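You operate a simulated robot arm through the tools that you are given. There is no shell and no other tool. Be economical: measure what you need, move in short steps, check, and stop when the job is done.

You run a simulated two-armed robot. Do the job below in one go: nothing can be reset, and whatever is moved stays where it is left.

TASK
Gauge both grey sheets' rib depth and stripe the shallower one red.
Fine: stripe along the middle crest; gauge and marker go back; the other sheet stays bare. Set down upright: depth gauge, red marker.

It is judged by the outcome, as a careful person would: the job done as asked, and still so three seconds after it is handed in. It fails if anything else is knocked over, pushed out of place, dropped, spilled or broken. Flat cloth is picked up by pressing the open fingertips on it (5 to 10 N) and closing them slowly along it; thin cloth reads only 2 to 8 mm in the jaws.

THE ROBOT
Two 7-joint arms with three-finger grippers on one trunk, on a base that drives. Base frame: it is fixed to the floor where the robot stands at the start and does not move with it; the origin is under the middle of the robot, x ahead of it, y to its left, z up; the surface under the hand at the start is at about z = 780. Lengths are in mm, angles in rad, forces in N, time in s.
The left shoulder is at the start at [82, 126, 1133], the right one opposite. With the tool pointing down near the work surface each hand reaches from about 400 to 840 mm from the robot's upright axis, wherever it stands, measured 20 degrees to its own side. Payload 2.94 kg a hand.
The TCP of each hand is the grasp point between the finger pads, 30 mm short of the fingertips. In the tool frame z runs along the fingers and y along their closing line. Largest opening 128 mm; the body of the gripper starts 93 mm behind the TCP.
Orientation is that of the tool frame in the base frame, as [roll, pitch, yaw] about the fixed x, y, z axes, in that order (R = Rz(yaw) Ry(pitch) Rx(roll)). With the fingers straight down and closing along the base's y, the tool's x points along the base's -x, its y along +y and its z along -z.

THE INTERFACE
- The arms move only by the tool play_rows. It takes "left_commands", "right_commands" or both (then of equal length, played together; a hand with none holds still); each is a list of rows, each a list of 6 numbers: the shift along the tool's x, y, z in m, then the turn, a rotation vector about the tool's x, y, z in rad. In form: [[dx, dy, dz, wx, wy, wz], ...]. A call has 1 to 20 rows; each row shifts and turns the commanded pose from where the row before left it, along the tool's axes as they then stand. "left_gripper" and "right_gripper" are, for a hand that has rows, the finger opening in m, from 0 to 0.128, set as the call begins (left out, the last holds). Rows are played at 5 a second. More than 50 mm and 0.15 rad between two rows, or a gripper value outside its range, and nothing of the call is played. Where a pose cannot be reached the arm comes as near as it can. A force on the tool above 40 N (or 10 N above the force at the start of the call, whichever is more), or a blocked arm, ends the call early, and 0.2 s more pass. The fingers move at their own pace and stop on an object; they squeeze with about 43 N. The grip force told is the motor's: it shows also when the fingers shut on nothing. Time passes only in rows, and 0.2 s behind the last, so rows that do not move let the fingers close. It gives the time, the measured TCP pose, the force on the tool (base axes), the opening and the grip force at its end, in the units of the frame above (readings bear some noise), with the torque about the TCP (base axes, N m) and any sound that the robot's microphone picked up, and new pictures: "views" is both (left out), scene, wrist or none (wrist: the cameras of the hands that moved).
- Cameras (640 x 400 px; columns grow to the right, rows downward): "scene" is now at [207.4, 20, 1293.3]; the picture's right is [0.23, -0.97, 0.00], its down [-0.57, -0.14, -0.81] and it looks along [0.79, 0.19, -0.59] (base axes); focal length 214 px, centre (320, 200). "left" rides on the left gripper at [69, 15, -120] in its tool frame; the picture's right is [-0.21, 0.98, 0.00], its down [-0.82, -0.18, -0.54] and it looks along [-0.53, -0.12, 0.84] (tool axes); focal length 251 px, centre (320, 200). "right" rides on the right gripper at [69, -15, -120] in its tool frame; the picture's right is [0.21, 0.98, 0.00], its down [-0.82, 0.18, -0.54] and it looks along [-0.53, 0.12, 0.84] (tool axes); focal length 251 px, centre (320, 200). There is no depth. A picture from a camera that has moved, and an enlarged one, comes with that camera's place and axes in the base frame and with its lens.
- raise_lower(by): slides the trunk up (or, below 0, down) by that many mm; the arms and the scene camera ride with it, the base frame stays. It gives what a move gives, with no picture.
- drive_base(legs): drives the robot by 1 to 6 legs, each [ahead, left, turn to the left] in mm, mm and rad, along the robot's own axes; the way and the turn of a leg run together, so that a leg with both is an arc; at most 1500 mm and 3.142 rad a leg. The arms and the cameras ride along, it lands a little off, and it stops where it bumps. It gives what a move gives, and a new picture of the scene camera.
- aim_head(pan, tilt): turns the head with the scene camera to pan (to the left, within 1.396 rad either way) and tilt (down, from -0.506 to 1.204), counted from straight ahead of the robot. It gives what a move gives, and a new picture of the scene camera.
- close_up(camera, box): a new picture of the part [left, top, right, bottom] of that camera's present view, enlarged. The clock stands still meanwhile.
- hand_in(): hands the job in; it is judged then, once.

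Go step by step. Nothing tells you exact positions but the pictures and the camera data: compare them with the known pose of the tool, close in by small moves and look again before you grip or let go. The budget is 120 turns and 260 pictures, counting those below and the enlarged ones. Unless the task says otherwise, let go and move clear before handing in, and close with one line.

The tools are called as a command line: name --argument value ..., lists and objects as JSON in quotes. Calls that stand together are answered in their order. play_rows: Moves the arms, as the interface text tells. Its arguments: {"type":"object","properties":{"left_commands":{"type":"array","items":{"type":"array","items":{"type":"number"}}},"left_gripper":{"type":"number"},"right_commands":{"type":"array","items":{"type":"array","items":{"type":"number"}}},"right_gripper":{"type":"number"},"views":{"type":"string","enum":["both","scene","wrist","none"]}},"required":[]} The other tools are called the same way: raise_lower (by) slides the trunk up or down; drive_base (legs) drives the base; aim_head (pan, tilt) turns the head that bears the scene camera; close_up (camera, box) takes an enlarged picture of a part of a camera's view; hand_in () hands the job in.

At the start:

```text
t: 0.0
left_tool_pos: [421.2, 249.1, 1137.9]
left_ee_rot: [-3.141, 0.002, -3.141]
left_contact_force: [0.1, 0.0, -0.2]
left_ft_torque: [0.01, -0.02, -0.01]
left_finger_gap: 127.9
left_grip_force: 0.1
right_tool_pos: [393.7, -122.5, 1160.0]
right_ee_rot: [3.141, 0.002, -3.141]
right_contact_force: [-0.4, -0.7, -0.1]
right_ft_torque: [-0.02, 0.03, 0.02]
right_finger_gap: 128.2
right_grip_force: 0.0
trunk travel left (down, up): [-350.0, 197.0]
robot x, y, heading: [1.7, -1.3, -0.005]
head pan, tilt: [0.234, 0.627]
```

scene: 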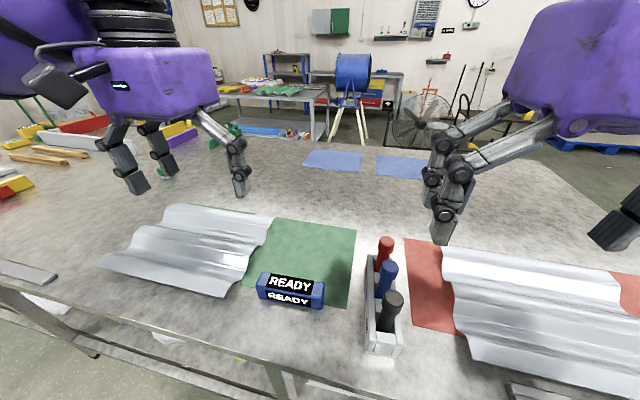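
right: 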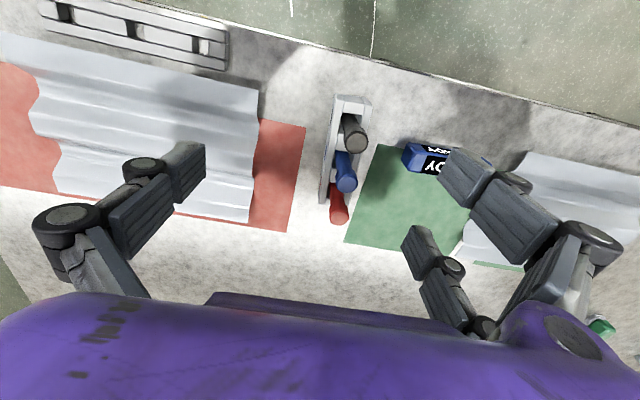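
left: 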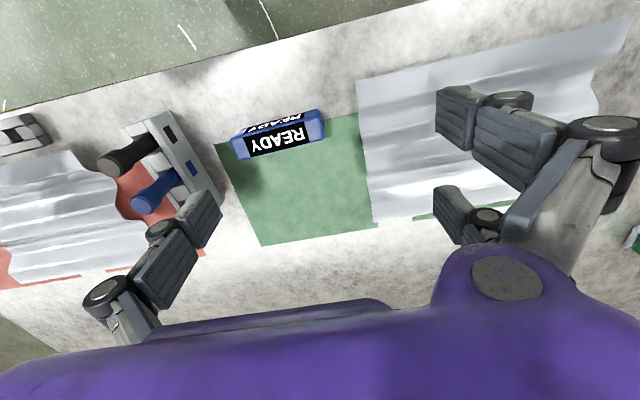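

I see two corrugated sheets (left on a green mat, right on a red mat), a marker rack in the middle with red, blue and black markers, and a blue device reading READY that is probably the depth gauge. I'll look closer first.

close_up --camera "scene" --box '[230, 220, 430, 370]'

close_up --camera "scene" --box '[0, 180, 300, 368]'

aim_head --pan -0.3 --tilt 0.95

aim_head --pan 0.5 --tilt 0.95

```text
2.67 times, centred on (330, 295) of scene
camera zoom: at [207.4, 20.0, 1293.3], right [0.23, -0.97, 0.0], down [-0.57, -0.14, -0.81], along [0.79, 0.19, -0.59], focal length 572 px, centre (293, -53)
```

zoom: 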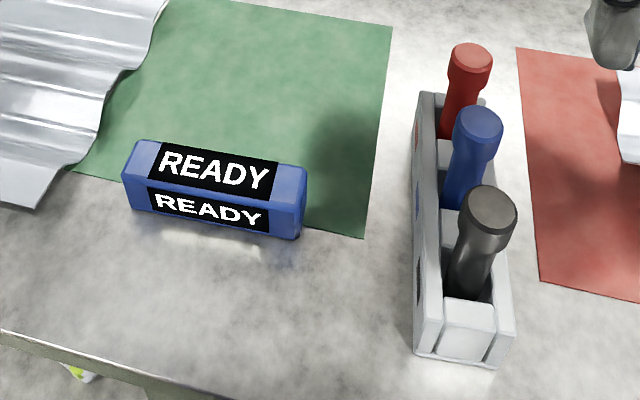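

```text
2.13 times, centred on (150, 274) of scene
camera zoom: at [207.4, 20.0, 1293.3], right [0.23, -0.97, 0.0], down [-0.57, -0.14, -0.81], along [0.79, 0.19, -0.59], focal length 456 px, centre (682, 43)
```

zoom: 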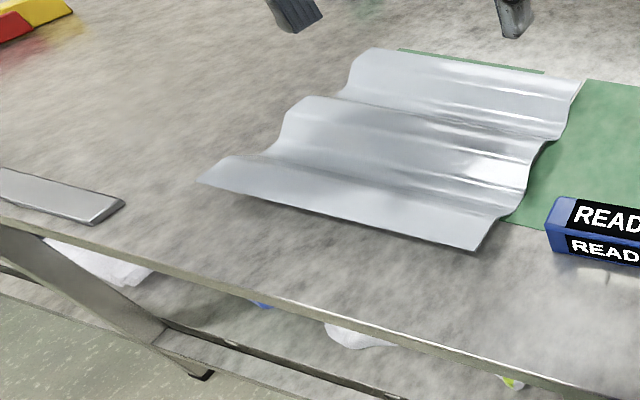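

```text
t: 1.0
left_tool_pos: [420.7, 248.7, 1137.5]
left_ee_rot: [-3.142, -0.002, -3.141]
left_contact_force: [-0.4, 0.0, 0.2]
left_ft_torque: [-0.02, -0.02, -0.02]
left_finger_gap: 127.9
left_grip_force: 0.1
right_tool_pos: [393.9, -121.1, 1159.6]
right_ee_rot: [-3.141, 0.001, 3.141]
right_contact_force: [-0.4, 0.2, 0.0]
right_ft_torque: [-0.02, 0.01, -0.02]
right_finger_gap: 128.1
right_grip_force: 0.2
trunk travel left (down, up): [-350.0, 197.0]
robot x, y, heading: [-0.5, 1.8, 0.001]
head pan, tilt: [-0.3, 0.949]
camera scene: at [191.8, -21.7, 1267.3], right [-0.29, -0.96, 0.0], down [-0.78, 0.24, -0.58], along [0.56, -0.17, -0.81], focal length 214 px, centre (320, 200)
```

scene: 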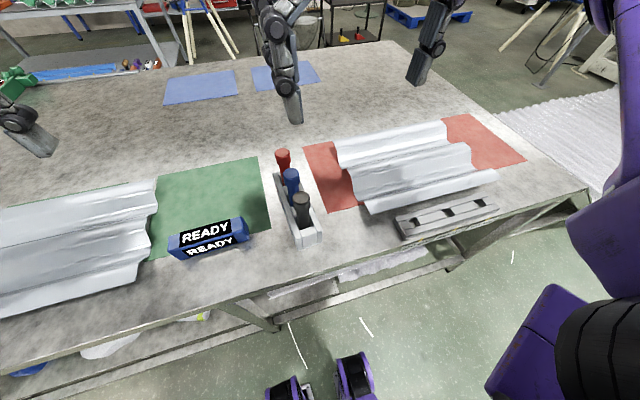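

```text
t: 2.1
left_tool_pos: [421.0, 248.8, 1138.5]
left_ee_rot: [-3.141, 0.0, -3.14]
left_contact_force: [0.6, -0.1, -0.4]
left_ft_torque: [0.0, -0.01, -0.02]
left_finger_gap: 128.1
left_grip_force: 0.1
right_tool_pos: [395.7, -120.6, 1160.4]
right_ee_rot: [3.141, 0.0, 3.141]
right_contact_force: [0.9, -0.9, 0.2]
right_ft_torque: [0.0, -0.03, -0.04]
right_finger_gap: 128.0
right_grip_force: 0.0
trunk travel left (down, up): [-350.0, 197.0]
robot x, y, heading: [-1.7, 2.4, -0.004]
head pan, tilt: [0.499, 0.949]
camera scene: at [186.1, 34.4, 1267.2], right [0.48, -0.88, 0.0], down [-0.71, -0.39, -0.58], along [0.51, 0.28, -0.81], focal length 214 px, centre (320, 200)
```

scene: 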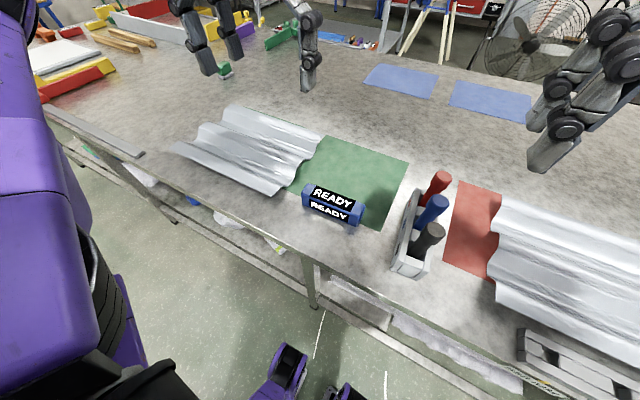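

The gauge looks to be the blue bar near (475, 155); the rack is near y=-60. I'll take enlarged wrist views.

close_up --camera "left" --box '[80, 80, 340, 242]'

close_up --camera "left" --box '[340, 20, 640, 208]'

close_up --camera "right" --box '[0, 0, 400, 250]'

close_up --camera "scene" --box '[170, 90, 410, 240]'

```text
2.46 times, centred on (210, 161) of left
camera zoom: at [350.7, 262.5, 1257.4], right [0.21, 0.98, 0.0], down [0.82, -0.18, 0.54], along [0.53, -0.12, -0.84], focal length 619 px, centre (591, 296)
```

zoom: 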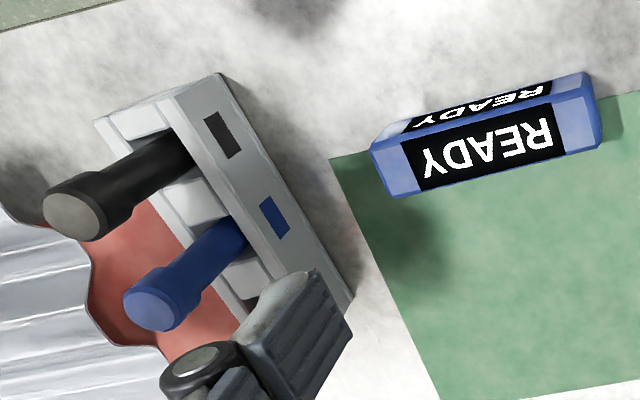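

```text
2.13 times, centred on (490, 114) of left
camera zoom: at [350.7, 262.5, 1257.4], right [0.21, 0.98, 0.0], down [0.82, -0.18, 0.54], along [0.53, -0.12, -0.84], focal length 535 px, centre (-42, 383)
```

zoom: 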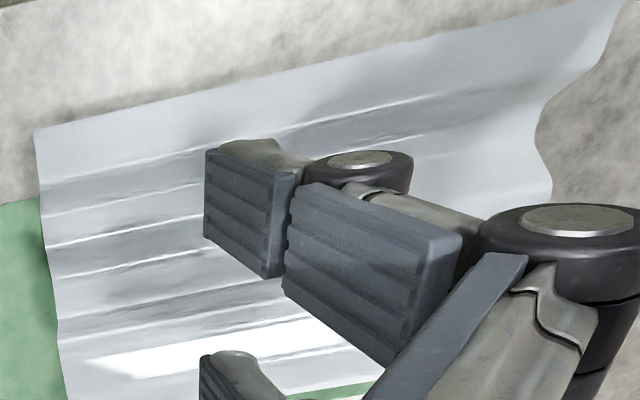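

```text
1.60 times, centred on (200, 125) of right
camera zoom: at [325.2, -135.5, 1280.7], right [-0.21, 0.98, 0.0], down [0.82, 0.18, 0.54], along [0.53, 0.12, -0.84], focal length 402 px, centre (512, 320)
```

zoom: 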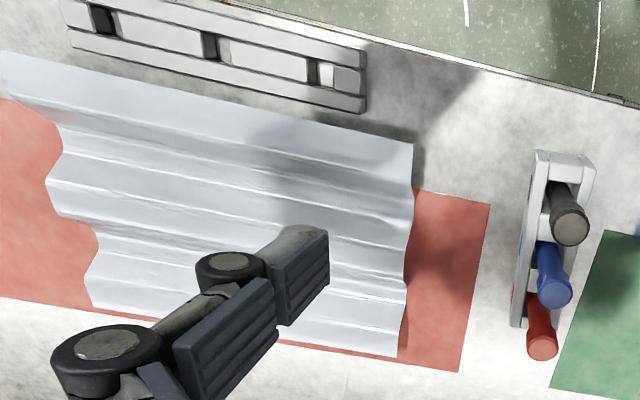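

```text
2.67 times, centred on (290, 165) of scene
camera zoom: at [186.1, 34.4, 1267.2], right [0.48, -0.88, 0.0], down [-0.71, -0.39, -0.58], along [0.51, 0.28, -0.81], focal length 572 px, centre (400, 293)
```

zoom: 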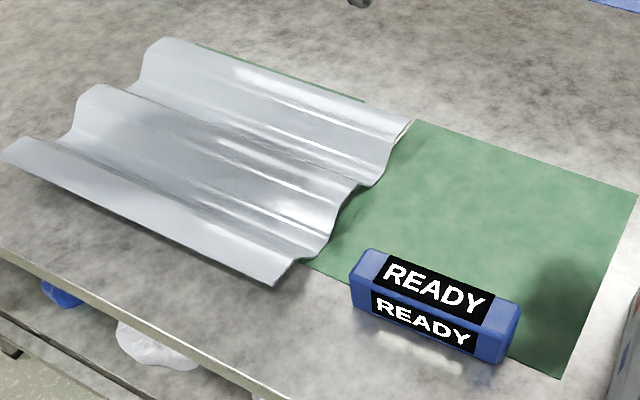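

Both sheets have three crests running along y (middle crest x≈570). I'll bring the left hand above the gauge, turned a quarter so it closes along x.

play_rows --left_commands '[[-0.02, -0.04, 0.01, 0, 0, 0.14], [-0.02, -0.03, 0.01, 0, 0, 0.14], [0, 0, 0.02, 0, 0, 0.143], [0, 0, 0.02, 0, 0, 0.143], [0, 0, 0.02, 0, 0, 0.143], [0, 0, 0.02, 0, 0, 0.143], [0, 0, 0.01, 0, 0, 0.143], [0, 0, 0.01, 0, 0, 0.143], [0, 0, 0, 0, 0, 0.143], [0, 0, 0, 0, 0, 0.143], [0, 0, 0, 0, 0, 0.143], [0, 0, 0, 0, 0, 0]]' --left_gripper 0.09

```text
t: 4.7
left_tool_pos: [455.9, 175.7, 1017.3]
left_ee_rot: [3.139, 0.0, 1.575]
left_contact_force: [0.7, 0.7, -0.1]
left_ft_torque: [0.02, 0.02, 0.0]
left_finger_gap: 90.1
left_grip_force: 0.0
right_tool_pos: [393.7, -122.7, 1160.3]
right_ee_rot: [3.141, -0.001, -3.141]
right_contact_force: [-0.1, 1.0, -0.7]
right_ft_torque: [0.0, -0.01, 0.01]
right_finger_gap: 128.0
right_grip_force: 0.0
trunk travel left (down, up): [-350.0, 197.0]
robot x, y, heading: [3.0, -0.2, 0.003]
head pan, tilt: [0.499, 0.949]
camera scene: at [192.5, 29.0, 1271.7], right [0.38, -0.92, 0.0], down [-0.72, -0.3, -0.63], along [0.58, 0.24, -0.78], focal length 214 px, centre (320, 200)
camera left: at [470.7, 243.9, 1137.6], right [0.98, -0.21, 0.0], down [-0.18, -0.82, 0.54], along [-0.11, -0.53, -0.84], focal length 251 px, centre (320, 200)
```

scene: 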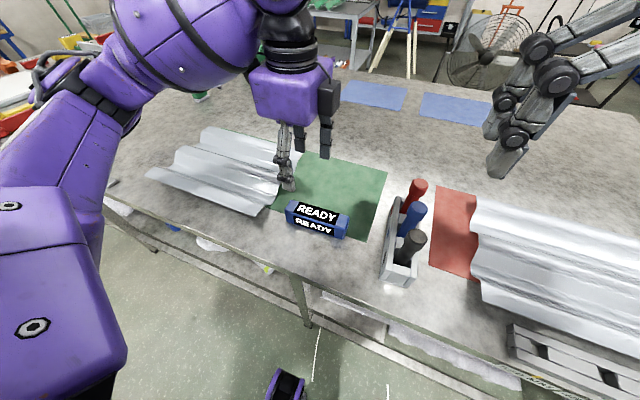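
left: 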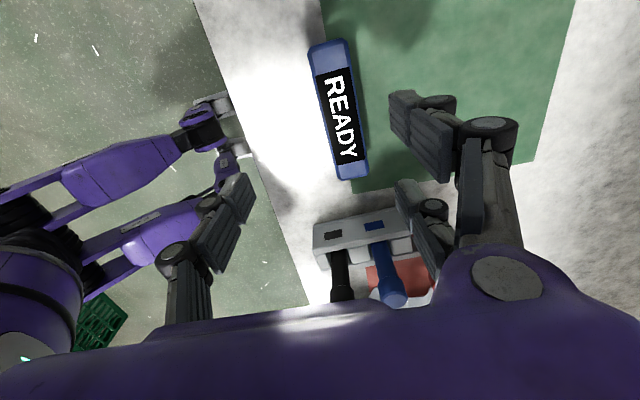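

close_up --camera "left" --box '[240, 20, 440, 190]'

close_up --camera "scene" --box '[260, 170, 380, 245]'

```text
2.35 times, centred on (340, 105) of left
camera zoom: at [470.7, 243.9, 1137.6], right [0.98, -0.21, 0.0], down [-0.18, -0.82, 0.54], along [-0.11, -0.53, -0.84], focal length 592 px, centre (273, 424)
```

zoom: 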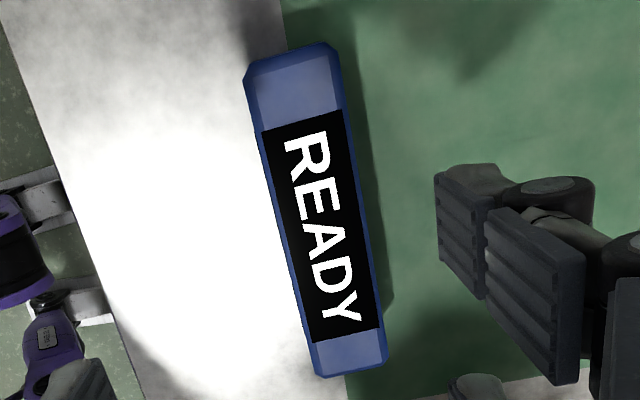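

```text
5.33 times, centred on (320, 208) of scene
camera zoom: at [192.5, 29.0, 1271.7], right [0.38, -0.92, 0.0], down [-0.72, -0.3, -0.63], along [0.58, 0.24, -0.78], focal length 1144 px, centre (320, 160)
```

zoom: 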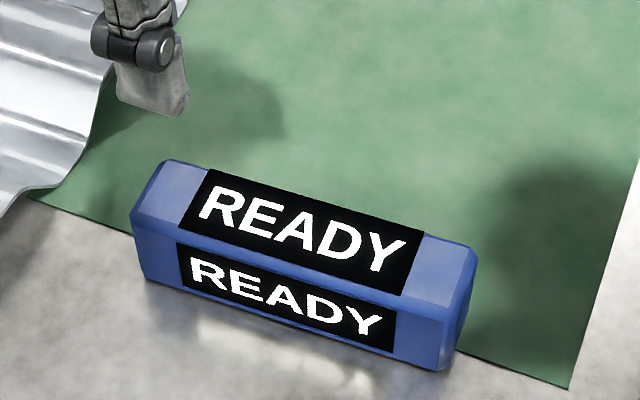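

Gauge centre is about (482, 156), aligned with y, ~44 wide. Descending around it.

play_rows --left_commands '[[-0.02, 0.026, 0.03, 0, 0, 0], [0, 0, 0.04, 0, 0, 0], [0, 0, 0.03, 0, 0, 0], [0, 0, 0.03, 0, 0, 0], [0, 0, 0.02, 0, 0, 0]]'

```text
t: 5.9
left_tool_pos: [483.8, 157.1, 865.5]
left_ee_rot: [3.141, 0.0, 1.573]
left_contact_force: [0.3, -0.2, 0.4]
left_ft_torque: [-0.02, -0.01, 0.03]
left_finger_gap: 89.8
left_grip_force: 0.2
right_tool_pos: [393.9, -121.6, 1161.0]
right_ee_rot: [3.141, 0.002, -3.141]
right_contact_force: [0.4, -0.2, -0.6]
right_ft_torque: [-0.03, -0.04, 0.0]
right_finger_gap: 127.8
right_grip_force: 0.1
trunk travel left (down, up): [-350.0, 197.0]
robot x, y, heading: [-2.2, 0.9, 0.0]
head pan, tilt: [0.499, 0.949]
camera scene: at [195.4, 20.0, 1271.4], right [0.27, -0.96, 0.0], down [-0.75, -0.21, -0.63], along [0.6, 0.17, -0.78], focal length 214 px, centre (320, 200)
camera left: at [497.5, 225.6, 986.1], right [0.98, -0.21, 0.0], down [-0.18, -0.82, 0.54], along [-0.11, -0.53, -0.84], focal length 251 px, centre (320, 200)
```

scene: 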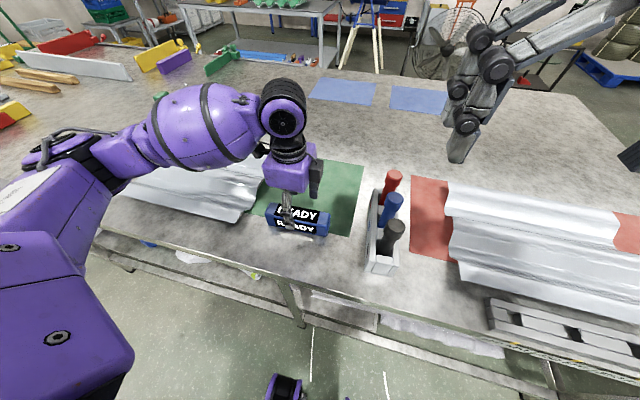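
left: 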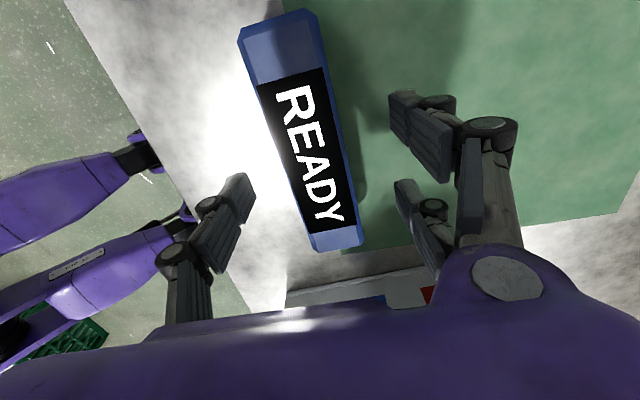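

play_rows --left_commands '[[-0.001, -0.004, 0.015, 0, 0, 0], [0, 0, 0.015, 0, 0, 0], [0, 0, 0.015, 0, 0, 0]]' --views "both"

```text
t: 6.7
left_tool_pos: [478.2, 154.2, 822.0]
left_ee_rot: [3.141, 0.001, 1.576]
left_contact_force: [0.0, 0.2, 0.4]
left_ft_torque: [0.01, 0.0, 0.04]
left_finger_gap: 89.9
left_grip_force: 0.1
right_tool_pos: [394.3, -121.8, 1162.2]
right_ee_rot: [3.142, 0.0, -3.141]
right_contact_force: [0.1, 0.3, 0.7]
right_ft_torque: [0.0, 0.0, -0.02]
right_finger_gap: 127.9
right_grip_force: 0.0
trunk travel left (down, up): [-350.0, 197.0]
robot x, y, heading: [2.4, 1.6, -0.0]
head pan, tilt: [0.499, 0.949]
camera scene: at [196.0, 17.6, 1271.2], right [0.24, -0.97, 0.0], down [-0.76, -0.18, -0.63], along [0.61, 0.15, -0.78], focal length 214 px, centre (320, 200)
camera left: at [492.5, 222.4, 941.7], right [0.98, -0.21, 0.0], down [-0.18, -0.82, 0.54], along [-0.11, -0.53, -0.84], focal length 251 px, centre (320, 200)
```

scene: 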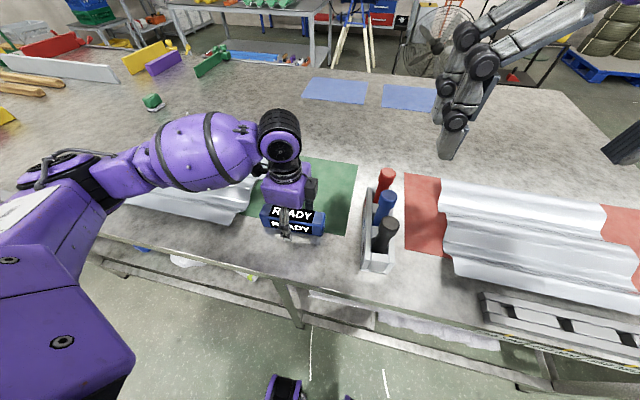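
left: 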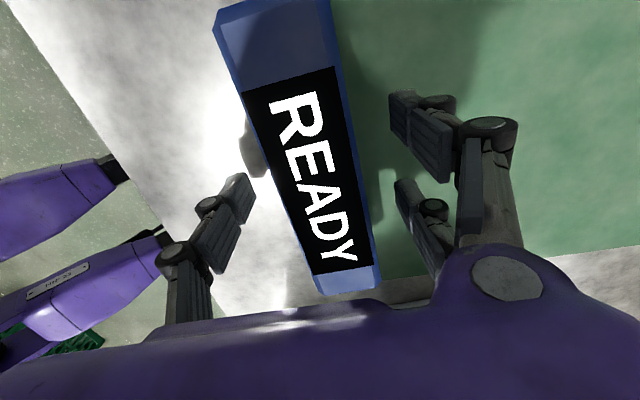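

play_rows --left_commands '[[0, 0, 0, 0, 0, 0], [0, 0, 0, 0, 0, 0], [0, 0, 0, 0, 0, 0]]' --left_gripper 0.03 --views "wrist"

```text
t: 7.5
left_tool_pos: [478.5, 155.0, 823.6]
left_ee_rot: [3.141, 0.001, 1.577]
left_contact_force: [1.2, 0.2, 0.0]
left_ft_torque: [-0.05, 0.0, -0.02]
left_finger_gap: 43.3
left_grip_force: 42.5
right_tool_pos: [395.3, -121.7, 1160.5]
right_ee_rot: [3.141, 0.001, 3.141]
right_contact_force: [-0.4, -0.3, 0.5]
right_ft_torque: [0.0, 0.0, 0.0]
right_finger_gap: 128.2
right_grip_force: 0.1
trunk travel left (down, up): [-350.0, 197.0]
robot x, y, heading: [-1.3, 1.8, -0.001]
head pan, tilt: [0.499, 0.949]
camera left: at [492.6, 222.5, 942.0], right [0.98, -0.21, 0.0], down [-0.18, -0.82, 0.54], along [-0.11, -0.53, -0.84], focal length 251 px, centre (320, 200)
```

left: 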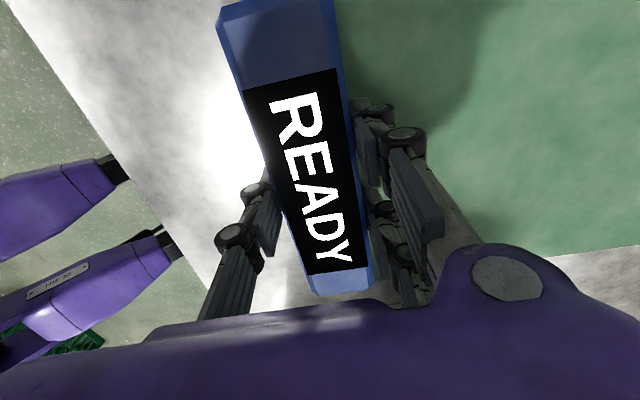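

Gripped (43 mm). Home pose: TCP (478.5, 155, 822). Lift and look.

play_rows --left_commands '[[0, 0, -0.02, 0, 0, 0], [0, 0, -0.04, 0, 0, 0], [0, 0, -0.05, 0, 0, 0], [0, 0, -0.05, 0, 0, 0], [0, 0, 0, 0, 0, 0]]' --views "both"

close_up --camera "scene" --box '[210, 130, 370, 230]'

```text
t: 8.7
left_tool_pos: [478.3, 155.7, 983.9]
left_ee_rot: [3.141, 0.0, 1.576]
left_contact_force: [0.5, -0.8, -2.2]
left_ft_torque: [-0.02, 0.01, -0.02]
left_finger_gap: 43.4
left_grip_force: 43.2
right_tool_pos: [395.8, -121.3, 1160.5]
right_ee_rot: [3.14, 0.001, -3.14]
right_contact_force: [0.5, 0.2, -0.5]
right_ft_torque: [0.01, 0.0, 0.01]
right_finger_gap: 128.0
right_grip_force: 0.0
trunk travel left (down, up): [-350.0, 197.0]
robot x, y, heading: [-0.5, -0.7, -0.001]
head pan, tilt: [0.499, 0.949]
camera scene: at [194.7, 31.4, 1275.0], right [0.4, -0.92, 0.0], down [-0.69, -0.3, -0.66], along [0.61, 0.27, -0.75], focal length 214 px, centre (320, 200)
camera left: at [492.0, 223.4, 1103.9], right [0.98, -0.21, 0.0], down [-0.18, -0.82, 0.54], along [-0.11, -0.53, -0.84], focal length 251 px, centre (320, 200)
```

scene: 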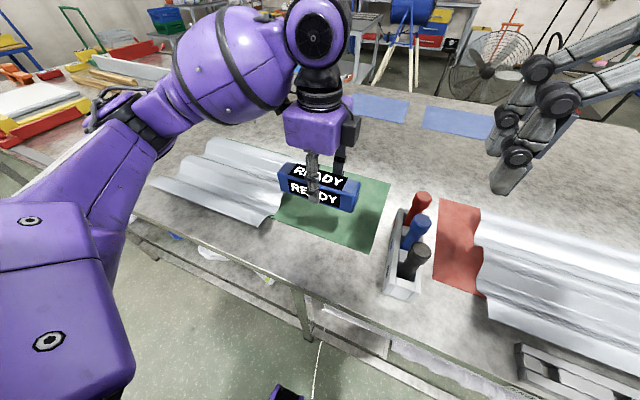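
left: 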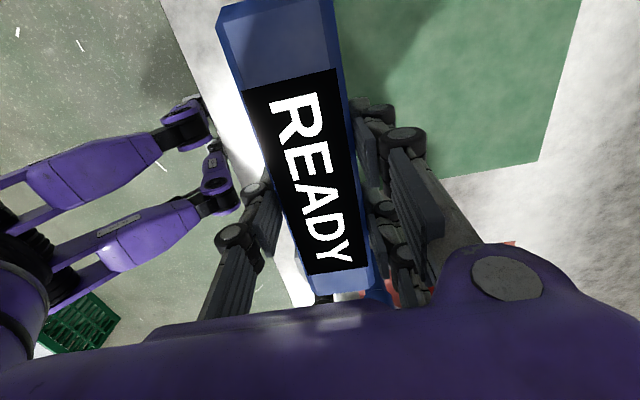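

```text
4.00 times, centred on (290, 180) of scene
camera zoom: at [194.7, 31.4, 1275.0], right [0.4, -0.92, 0.0], down [-0.69, -0.3, -0.66], along [0.61, 0.27, -0.75], focal length 858 px, centre (440, 280)
```

zoom: 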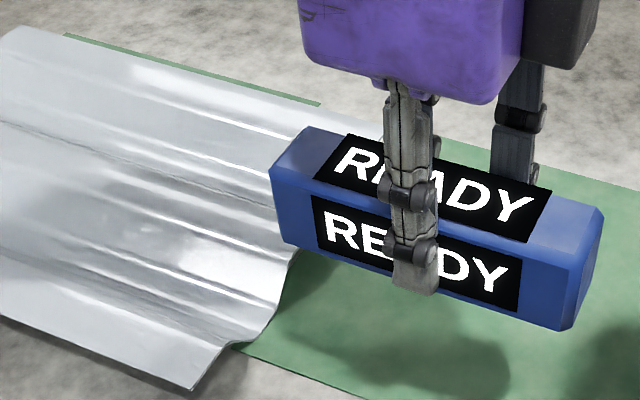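

Now moving above the left sheet and turning the gauge to lie across the ribs.

play_rows --left_commands '[[0.044, 0.006, 0, 0, 0, 0], [0.044, 0.006, 0, 0, 0, 0], [0.044, 0.006, 0, 0, 0, 0], [0.044, 0.006, 0, 0, 0, 0], [0.044, 0.006, 0, 0, 0, 0], [0.044, 0.006, 0, 0, 0, 0], [0, 0, 0, 0, 0, -0.1428], [0, 0, 0, 0, 0, -0.1428], [0, 0, 0, 0, 0, -0.1428], [0, 0, 0, 0, 0, -0.1428], [0, 0, 0, 0, 0, -0.1428], [0, 0, 0, 0, 0, -0.1428], [0, 0, 0, 0, 0, -0.1428], [0, 0, 0, 0, 0, -0.1428], [0, 0, 0, 0, 0, -0.1428], [0, 0, 0, 0, 0, -0.1428], [0, 0, 0, 0, 0, -0.1428], [0, 0, 0, 0, 0, 0]]' --views "both"

```text
t: 12.5
left_tool_pos: [515.0, 420.1, 982.9]
left_ee_rot: [3.142, 0.002, -3.136]
left_contact_force: [0.2, -0.1, -3.2]
left_ft_torque: [0.01, -0.02, 0.04]
left_finger_gap: 43.4
left_grip_force: 43.1
right_tool_pos: [394.7, -121.3, 1161.2]
right_ee_rot: [-3.142, 0.0, 3.141]
right_contact_force: [-0.1, -0.1, 0.3]
right_ft_torque: [0.0, 0.02, -0.02]
right_finger_gap: 127.8
right_grip_force: 0.1
trunk travel left (down, up): [-350.0, 197.0]
robot x, y, heading: [-1.4, 0.8, 0.001]
head pan, tilt: [0.499, 0.949]
camera scene: at [186.3, 34.7, 1267.2], right [0.48, -0.88, 0.0], down [-0.71, -0.39, -0.58], along [0.51, 0.28, -0.81], focal length 214 px, centre (320, 200)
camera left: at [444.3, 432.8, 1102.5], right [0.21, 0.98, 0.0], down [0.82, -0.18, 0.54], along [0.53, -0.11, -0.84], focal length 251 px, centre (320, 200)
```

scene: 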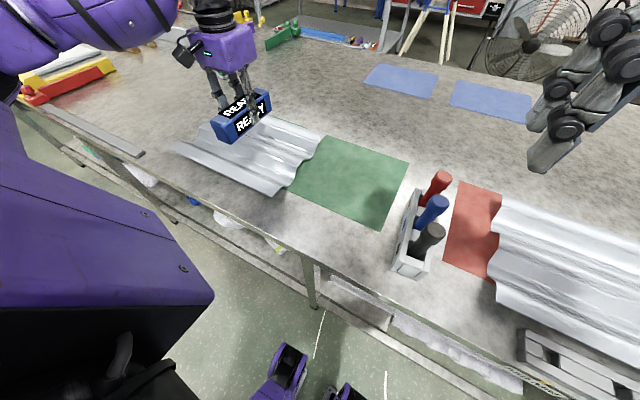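
left: 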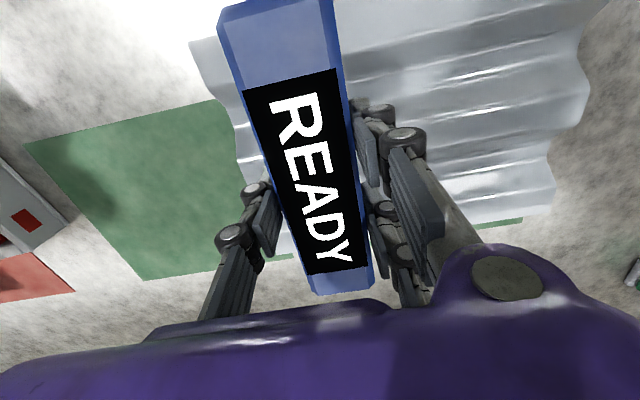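

close_up --camera "left" --box '[340, 0, 640, 240]'

close_up --camera "scene" --box '[150, 80, 350, 205]'

```text
1.67 times, centred on (490, 120) of left
camera zoom: at [444.3, 432.8, 1102.5], right [0.21, 0.98, 0.0], down [0.82, -0.18, 0.54], along [0.53, -0.11, -0.84], focal length 419 px, centre (37, 333)
```

zoom: 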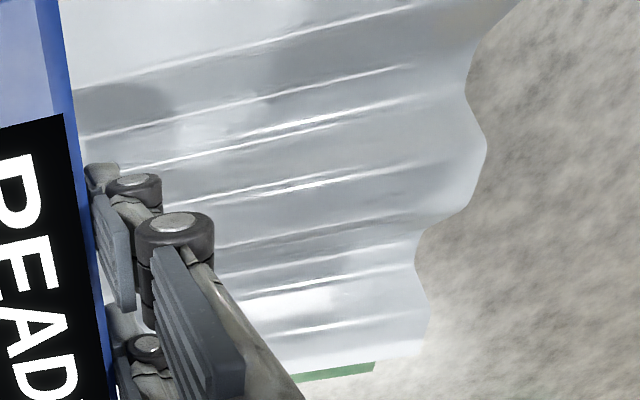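

```text
3.20 times, centred on (250, 142) of scene
camera zoom: at [186.3, 34.7, 1267.2], right [0.48, -0.88, 0.0], down [-0.71, -0.39, -0.58], along [0.51, 0.28, -0.81], focal length 686 px, centre (544, 384)
```

zoom: 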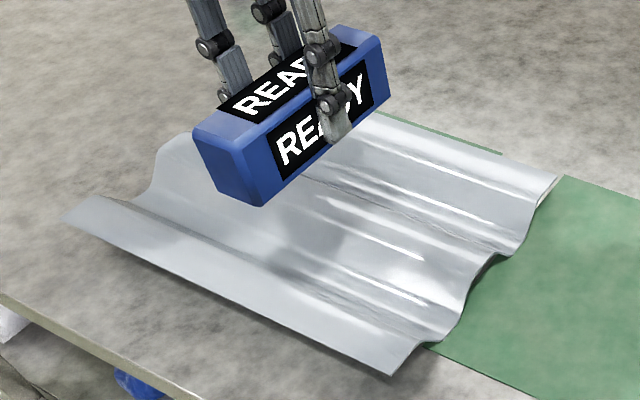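

Valleys at x≈513 and 633, crests at ≈453/573/693. The gauge is centred over the front valley; lowering.

play_rows --left_commands '[[0, 0, 0.03, 0, 0, 0], [0, 0, 0.03, 0, 0, 0], [0, 0, 0.03, 0, 0, 0], [0, 0, 0.01, 0, 0, 0], [0, 0, 0, 0, 0, 0]]' --views "scene"

close_up --camera "scene" --box '[150, 80, 350, 205]'

```text
t: 13.7
left_tool_pos: [514.3, 420.9, 880.6]
left_ee_rot: [-3.14, -0.001, -3.137]
left_contact_force: [-1.6, 0.2, -3.8]
left_ft_torque: [-0.02, -0.05, 0.02]
left_finger_gap: 43.1
left_grip_force: 43.0
right_tool_pos: [394.2, -121.1, 1160.5]
right_ee_rot: [3.141, 0.0, 3.14]
right_contact_force: [0.3, 0.6, -0.6]
right_ft_torque: [-0.02, 0.04, 0.01]
right_finger_gap: 128.0
right_grip_force: 0.1
trunk travel left (down, up): [-350.0, 197.0]
robot x, y, heading: [-1.2, 0.7, -0.004]
head pan, tilt: [0.499, 0.949]
camera scene: at [186.3, 34.7, 1267.2], right [0.48, -0.88, 0.0], down [-0.71, -0.39, -0.58], along [0.51, 0.28, -0.81], focal length 214 px, centre (320, 200)
```

scene: 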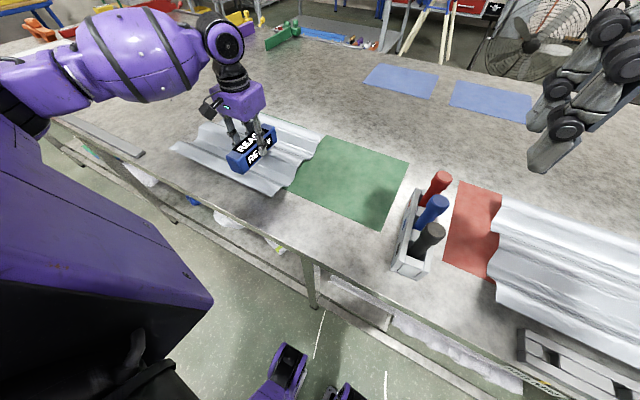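

```text
3.20 times, centred on (250, 142) of scene
camera zoom: at [186.3, 34.7, 1267.2], right [0.48, -0.88, 0.0], down [-0.71, -0.39, -0.58], along [0.51, 0.28, -0.81], focal length 686 px, centre (544, 384)
```

zoom: 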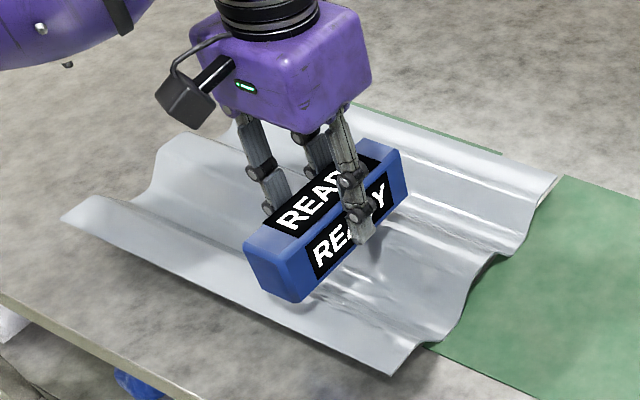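

play_rows --left_commands '[[0, 0, 0.005, 0, 0, 0], [0, 0, 0.005, 0, 0, 0], [0, 0, 0.004, 0, 0, 0], [0, 0, 0.004, 0, 0, 0], [0, 0, 0, 0, 0, 0]]' --views "none"

close_up --camera "scene" --box '[180, 90, 340, 190]'

```text
t: 14.9
left_tool_pos: [513.9, 419.4, 864.5]
left_ee_rot: [3.141, 0.0, -3.137]
left_contact_force: [0.6, -0.5, -2.4]
left_ft_torque: [-0.01, 0.02, 0.01]
left_finger_gap: 43.5
left_grip_force: 42.7
right_tool_pos: [394.5, -121.2, 1161.7]
right_ee_rot: [-3.14, -0.001, 3.142]
right_contact_force: [-0.6, -0.3, 0.5]
right_ft_torque: [0.0, 0.0, -0.01]
right_finger_gap: 127.8
right_grip_force: 0.2
trunk travel left (down, up): [-350.0, 197.0]
robot x, y, heading: [3.2, 0.5, -0.0]
head pan, tilt: [0.499, 0.949]
```

```text
4.00 times, centred on (260, 140) of scene
camera zoom: at [186.3, 34.6, 1267.2], right [0.48, -0.88, 0.0], down [-0.71, -0.39, -0.58], along [0.51, 0.28, -0.81], focal length 858 px, centre (560, 440)
```

zoom: 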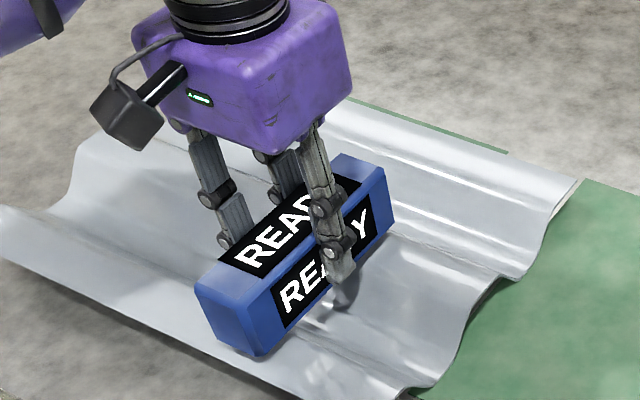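

play_rows --left_commands '[[0, 0, 0.004, 0, 0, 0], [0, 0, 0.003, 0, 0, 0], [0, 0, 0.003, 0, 0, 0], [0, 0, 0, 0, 0, 0]]' --views "none"

close_up --camera "scene" --box '[180, 90, 340, 190]'

```text
t: 15.9
left_tool_pos: [513.0, 421.5, 856.6]
left_ee_rot: [3.14, 0.003, -3.135]
left_contact_force: [-1.8, 3.0, 19.0]
left_ft_torque: [-0.12, 0.92, -0.12]
left_finger_gap: 43.6
left_grip_force: 43.2
right_tool_pos: [393.4, -122.2, 1161.0]
right_ee_rot: [-3.141, 0.0, 3.141]
right_contact_force: [-0.8, -0.3, -0.1]
right_ft_torque: [-0.02, 0.0, 0.04]
right_finger_gap: 128.0
right_grip_force: 0.1
trunk travel left (down, up): [-350.0, 197.0]
robot x, y, heading: [-2.3, -0.1, -0.002]
head pan, tilt: [0.499, 0.949]
```

```text
4.00 times, centred on (260, 140) of scene
camera zoom: at [184.7, 33.8, 1267.6], right [0.48, -0.88, 0.0], down [-0.71, -0.39, -0.58], along [0.51, 0.28, -0.81], focal length 858 px, centre (560, 440)
```

zoom: 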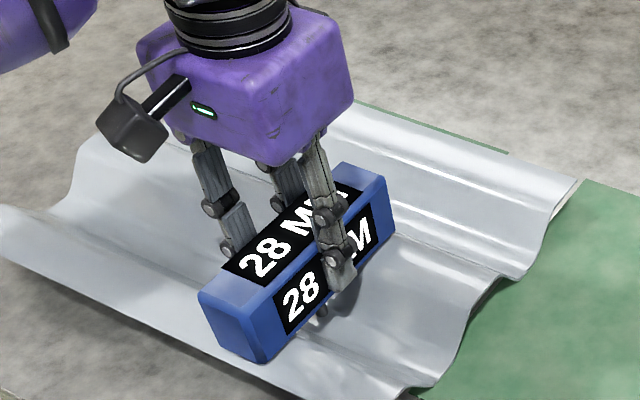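

It reads 28 MM. Confirm by the wrist camera.

close_up --camera "left" --box '[200, 0, 400, 300]'

```text
1.33 times, centred on (300, 150) of left
camera zoom: at [442.2, 434.2, 976.0], right [0.21, 0.98, 0.0], down [0.82, -0.18, 0.54], along [0.53, -0.11, -0.84], focal length 335 px, centre (347, 267)
```

zoom: 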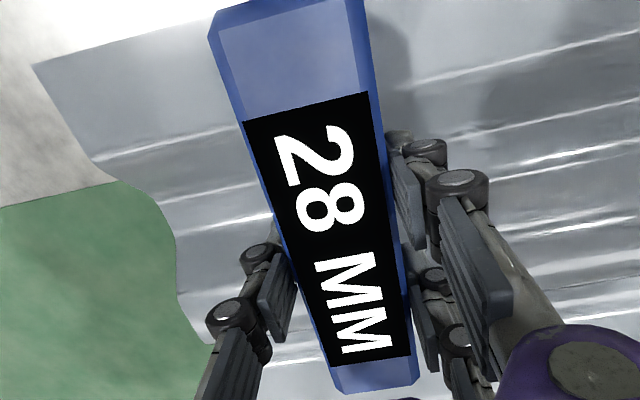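

Left sheet is 28 mm. Raising the gauge clear and strafing right to the other sheet.

play_rows --left_commands '[[0, 0, -0.01, 0, 0, 0], [0, 0, -0.04, 0, 0, 0], [0, 0, -0.05, 0, 0, 0], [0, 0, -0.05, 0, 0, 0], [0, 0, -0.03, 0, 0, 0], [0, 0, 0, 0, 0, 0]]' --views "scene"

drive_base --legs '[[0, -550, 0]]'

```text
t: 17.3
left_tool_pos: [515.1, 419.4, 1033.1]
left_ee_rot: [-3.141, 0.001, -3.138]
left_contact_force: [-0.5, -0.5, -3.0]
left_ft_torque: [0.0, 0.02, -0.01]
left_finger_gap: 43.4
left_grip_force: 43.6
right_tool_pos: [395.2, -121.4, 1160.6]
right_ee_rot: [3.141, 0.0, 3.142]
right_contact_force: [0.4, 1.0, 0.1]
right_ft_torque: [-0.01, 0.01, -0.02]
right_finger_gap: 128.0
right_grip_force: 0.1
trunk travel left (down, up): [-350.0, 197.0]
robot x, y, heading: [-1.0, -1.4, -0.001]
head pan, tilt: [0.499, 0.949]
camera scene: at [186.4, 34.8, 1267.2], right [0.48, -0.88, 0.0], down [-0.71, -0.39, -0.58], along [0.51, 0.28, -0.81], focal length 214 px, centre (320, 200)
```

scene: 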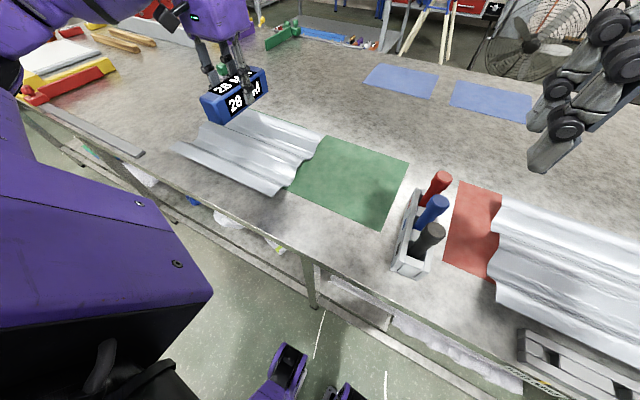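

```text
t: 22.6
left_tool_pos: [517.5, -143.1, 1032.5]
left_ee_rot: [-3.141, 0.0, 3.13]
left_contact_force: [-0.3, 0.9, -2.9]
left_ft_torque: [-0.04, -0.03, 0.01]
left_finger_gap: 43.5
left_grip_force: 42.9
right_tool_pos: [388.1, -681.6, 1162.2]
right_ee_rot: [-3.141, 0.001, 3.124]
right_contact_force: [-0.5, -0.1, 0.2]
right_ft_torque: [-0.02, -0.01, 0.03]
right_finger_gap: 127.9
right_grip_force: 0.0
trunk travel left (down, up): [-350.0, 197.0]
robot x, y, heading: [-3.0, -552.5, -0.022]
head pan, tilt: [0.499, 0.949]
camera scene: at [182.1, -521.1, 1267.2], right [0.46, -0.89, 0.0], down [-0.72, -0.38, -0.58], along [0.52, 0.27, -0.81], focal length 214 px, centre (320, 200)
```

scene: 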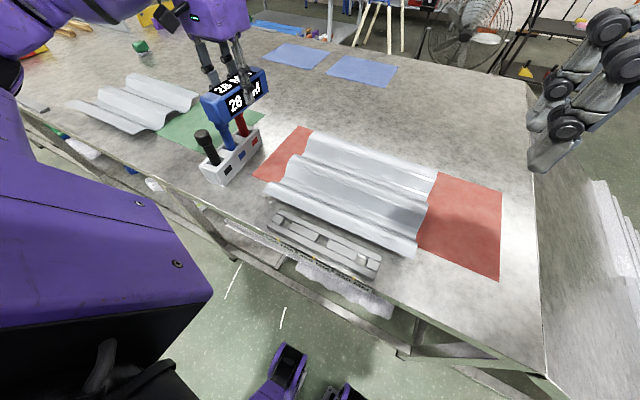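

play_rows --left_commands '[[0, -0.045, 0, 0, 0, 0], [0, -0.045, 0, 0, 0, 0], [0, -0.045, 0, 0, 0, 0], [0, -0.045, 0, 0, 0, 0], [0, 0, 0, 0, 0, 0]]' --views "both"

close_up --camera "scene" --box '[220, 100, 520, 290]'

close_up --camera "left" --box '[340, 0, 640, 240]'

```text
t: 23.8
left_tool_pos: [515.1, -321.8, 1031.2]
left_ee_rot: [3.141, 0.001, 3.129]
left_contact_force: [-0.1, 0.7, -2.1]
left_ft_torque: [-0.01, -0.04, -0.02]
left_finger_gap: 43.3
left_grip_force: 43.1
right_tool_pos: [386.9, -680.4, 1162.1]
right_ee_rot: [3.14, 0.002, 3.125]
right_contact_force: [0.0, 0.4, -0.1]
right_ft_torque: [-0.04, -0.01, 0.01]
right_finger_gap: 128.0
right_grip_force: 0.1
trunk travel left (down, up): [-350.0, 197.0]
robot x, y, heading: [-3.9, -550.3, -0.014]
head pan, tilt: [0.499, 0.949]
camera scene: at [168.5, -500.2, 1269.1], right [0.72, -0.69, 0.0], down [-0.55, -0.58, -0.6], along [0.42, 0.43, -0.8], focal length 214 px, centre (320, 200)
camera left: at [445.5, -307.1, 1151.7], right [0.23, 0.97, 0.0], down [0.82, -0.19, 0.54], along [0.53, -0.12, -0.84], focal length 251 px, centre (320, 200)
```

scene: 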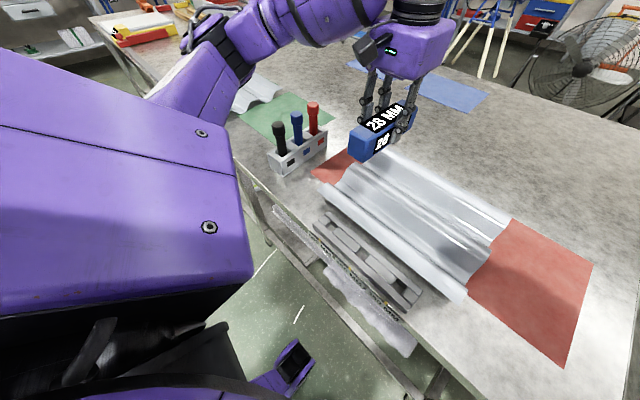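
left: 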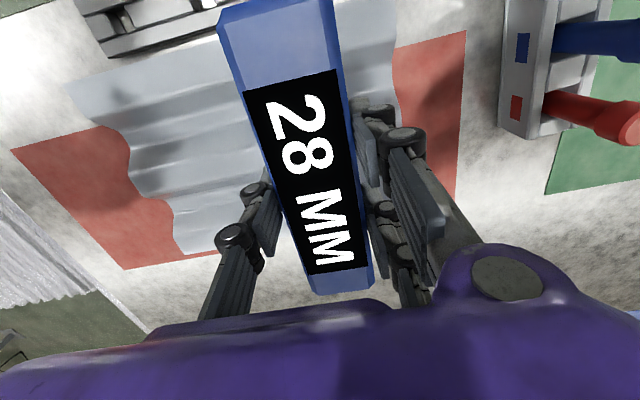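

```text
2.11 times, centred on (370, 195) of scene
camera zoom: at [168.5, -500.2, 1269.1], right [0.72, -0.69, 0.0], down [-0.55, -0.58, -0.6], along [0.42, 0.43, -0.8], focal length 452 px, centre (215, 210)
```

zoom: 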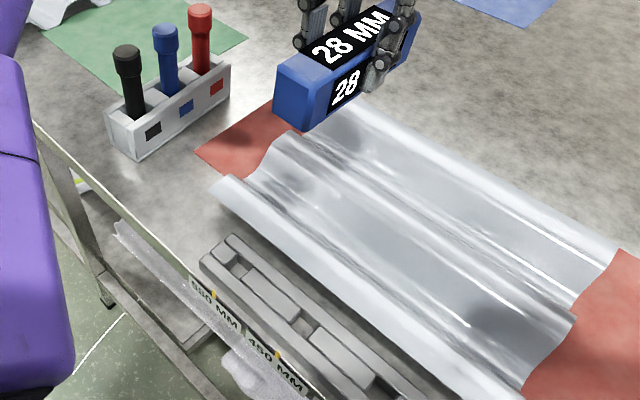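

```text
1.67 times, centred on (490, 120) of left
camera zoom: at [445.5, -307.1, 1151.7], right [0.23, 0.97, 0.0], down [0.82, -0.19, 0.54], along [0.53, -0.12, -0.84], focal length 419 px, centre (37, 333)
```

zoom: 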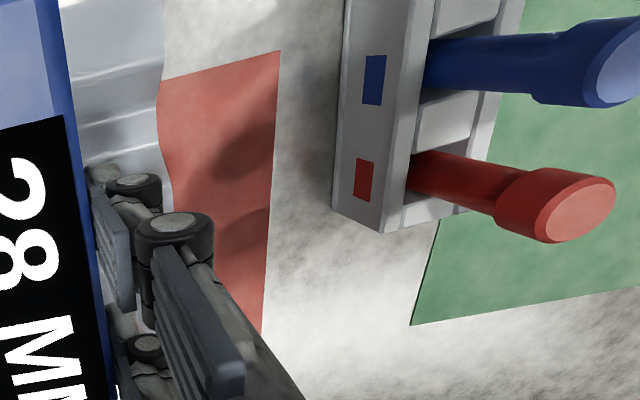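

The right sheet has the same valley positions (≈515, 632). Lowering the gauge there.

play_rows --left_commands '[[0, 0, 0.04, 0, 0, 0], [0, 0, 0.04, 0, 0, 0], [0, 0, 0.04, 0, 0, 0], [0, 0, 0.03, 0, 0, 0], [0, 0, 0.01, 0, 0, 0], [0, 0, 0.003, 0, 0, 0.012], [0, 0, 0, 0, 0, 0]]' --views "scene"

close_up --camera "scene" --box '[300, 80, 500, 205]'

```text
t: 25.4
left_tool_pos: [515.1, -322.2, 869.0]
left_ee_rot: [-3.141, -0.001, 3.118]
left_contact_force: [0.6, -0.4, -2.8]
left_ft_torque: [-0.01, 0.01, -0.01]
left_finger_gap: 43.4
left_grip_force: 42.5
right_tool_pos: [388.8, -679.6, 1161.3]
right_ee_rot: [-3.14, 0.0, 3.123]
right_contact_force: [0.2, -0.2, 0.5]
right_ft_torque: [-0.01, 0.04, 0.03]
right_finger_gap: 128.0
right_grip_force: 0.0
trunk travel left (down, up): [-350.0, 197.0]
robot x, y, heading: [-7.3, -549.2, -0.015]
head pan, tilt: [0.499, 0.949]
camera scene: at [179.1, -515.4, 1267.6], right [0.54, -0.84, 0.0], down [-0.68, -0.44, -0.59], along [0.49, 0.32, -0.81], focal length 214 px, centre (320, 200)
```

scene: 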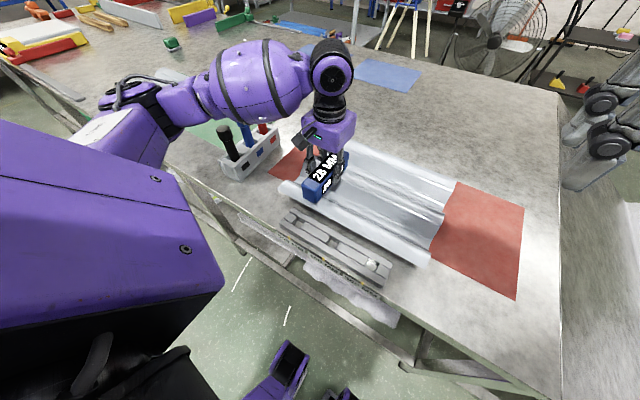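

```text
3.20 times, centred on (400, 142) of scene
camera zoom: at [179.1, -515.4, 1267.6], right [0.54, -0.84, 0.0], down [-0.68, -0.44, -0.59], along [0.49, 0.32, -0.81], focal length 686 px, centre (64, 384)
```

zoom: 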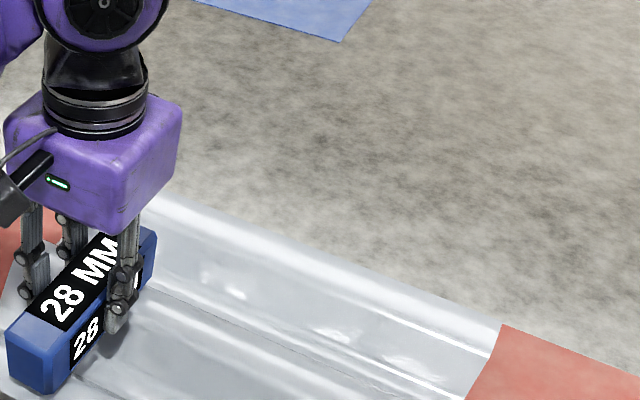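

play_rows --left_commands '[[0, 0, 0.004, 0, 0, -0.024], [0, 0, 0.003, 0, 0, 0], [0, 0, 0.003, 0, 0, 0], [0, 0, 0, 0, 0, 0]]' --views "none"

close_up --camera "left" --box '[200, 0, 400, 300]'

```text
t: 26.4
left_tool_pos: [514.9, -323.6, 861.8]
left_ee_rot: [3.141, 0.004, -3.14]
left_contact_force: [-1.5, 5.6, 24.4]
left_ft_torque: [0.24, 1.11, -0.22]
left_finger_gap: 43.5
left_grip_force: 43.1
right_tool_pos: [385.3, -681.0, 1162.5]
right_ee_rot: [-3.141, 0.004, 3.123]
right_contact_force: [-0.5, 0.1, -0.6]
right_ft_torque: [0.03, 0.0, -0.04]
right_finger_gap: 128.0
right_grip_force: 0.1
trunk travel left (down, up): [-350.0, 197.0]
robot x, y, heading: [-9.1, -551.5, -0.021]
head pan, tilt: [0.499, 0.949]
```

```text
1.33 times, centred on (300, 150) of left
camera zoom: at [444.4, -308.9, 982.1], right [0.22, 0.98, 0.0], down [0.82, -0.18, 0.54], along [0.53, -0.12, -0.84], focal length 335 px, centre (347, 267)
```

zoom: 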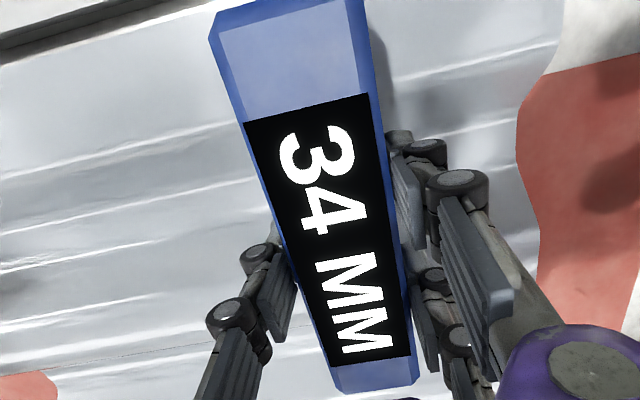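

The right sheet reads 34 MM, so the left (28 mm, green mat) is the shallower. Raising and driving back to return the gauge.

play_rows --left_commands '[[0, 0, -0.01, 0, 0, 0], [0, 0, -0.04, 0, 0, 0], [0, 0, -0.05, 0, 0, 0], [0, 0, -0.05, 0, 0, 0], [0, 0, -0.03, 0, 0, 0], [0, 0, 0, 0, 0, 0]]' --views "none"

drive_base --legs '[[0, 550, 0.02]]'

```text
t: 27.8
left_tool_pos: [515.1, -324.3, 1041.3]
left_ee_rot: [3.142, 0.0, 3.14]
left_contact_force: [-0.7, 0.6, -3.8]
left_ft_torque: [-0.03, -0.01, -0.01]
left_finger_gap: 43.5
left_grip_force: 43.0
right_tool_pos: [388.1, -680.1, 1159.9]
right_ee_rot: [3.141, 0.002, 3.125]
right_contact_force: [-0.1, -0.1, 0.3]
right_ft_torque: [-0.02, 0.01, 0.0]
right_finger_gap: 128.0
right_grip_force: 0.0
trunk travel left (down, up): [-350.0, 197.0]
robot x, y, heading: [-6.3, -552.0, -0.021]
head pan, tilt: [0.499, 0.949]
```

```text
t: 33.2
left_tool_pos: [517.4, 235.1, 1041.4]
left_ee_rot: [-3.14, 0.001, -3.127]
left_contact_force: [0.5, 0.6, -3.3]
left_ft_torque: [-0.02, 0.0, -0.01]
left_finger_gap: 43.4
left_grip_force: 43.3
right_tool_pos: [395.5, -124.0, 1160.5]
right_ee_rot: [3.141, 0.001, 3.141]
right_contact_force: [0.1, -0.1, -0.6]
right_ft_torque: [-0.03, 0.0, 0.0]
right_finger_gap: 128.1
right_grip_force: 0.1
trunk travel left (down, up): [-350.0, 197.0]
robot x, y, heading: [0.2, 1.1, -0.001]
head pan, tilt: [0.499, 0.949]
camera scene: at [172.6, 52.7, 1268.5], right [0.74, -0.67, 0.0], down [-0.54, -0.59, -0.6], along [0.4, 0.44, -0.8], focal length 214 px, centre (320, 200)
```

scene: 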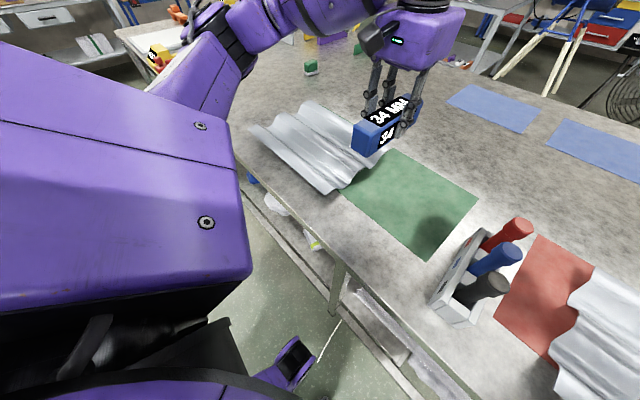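

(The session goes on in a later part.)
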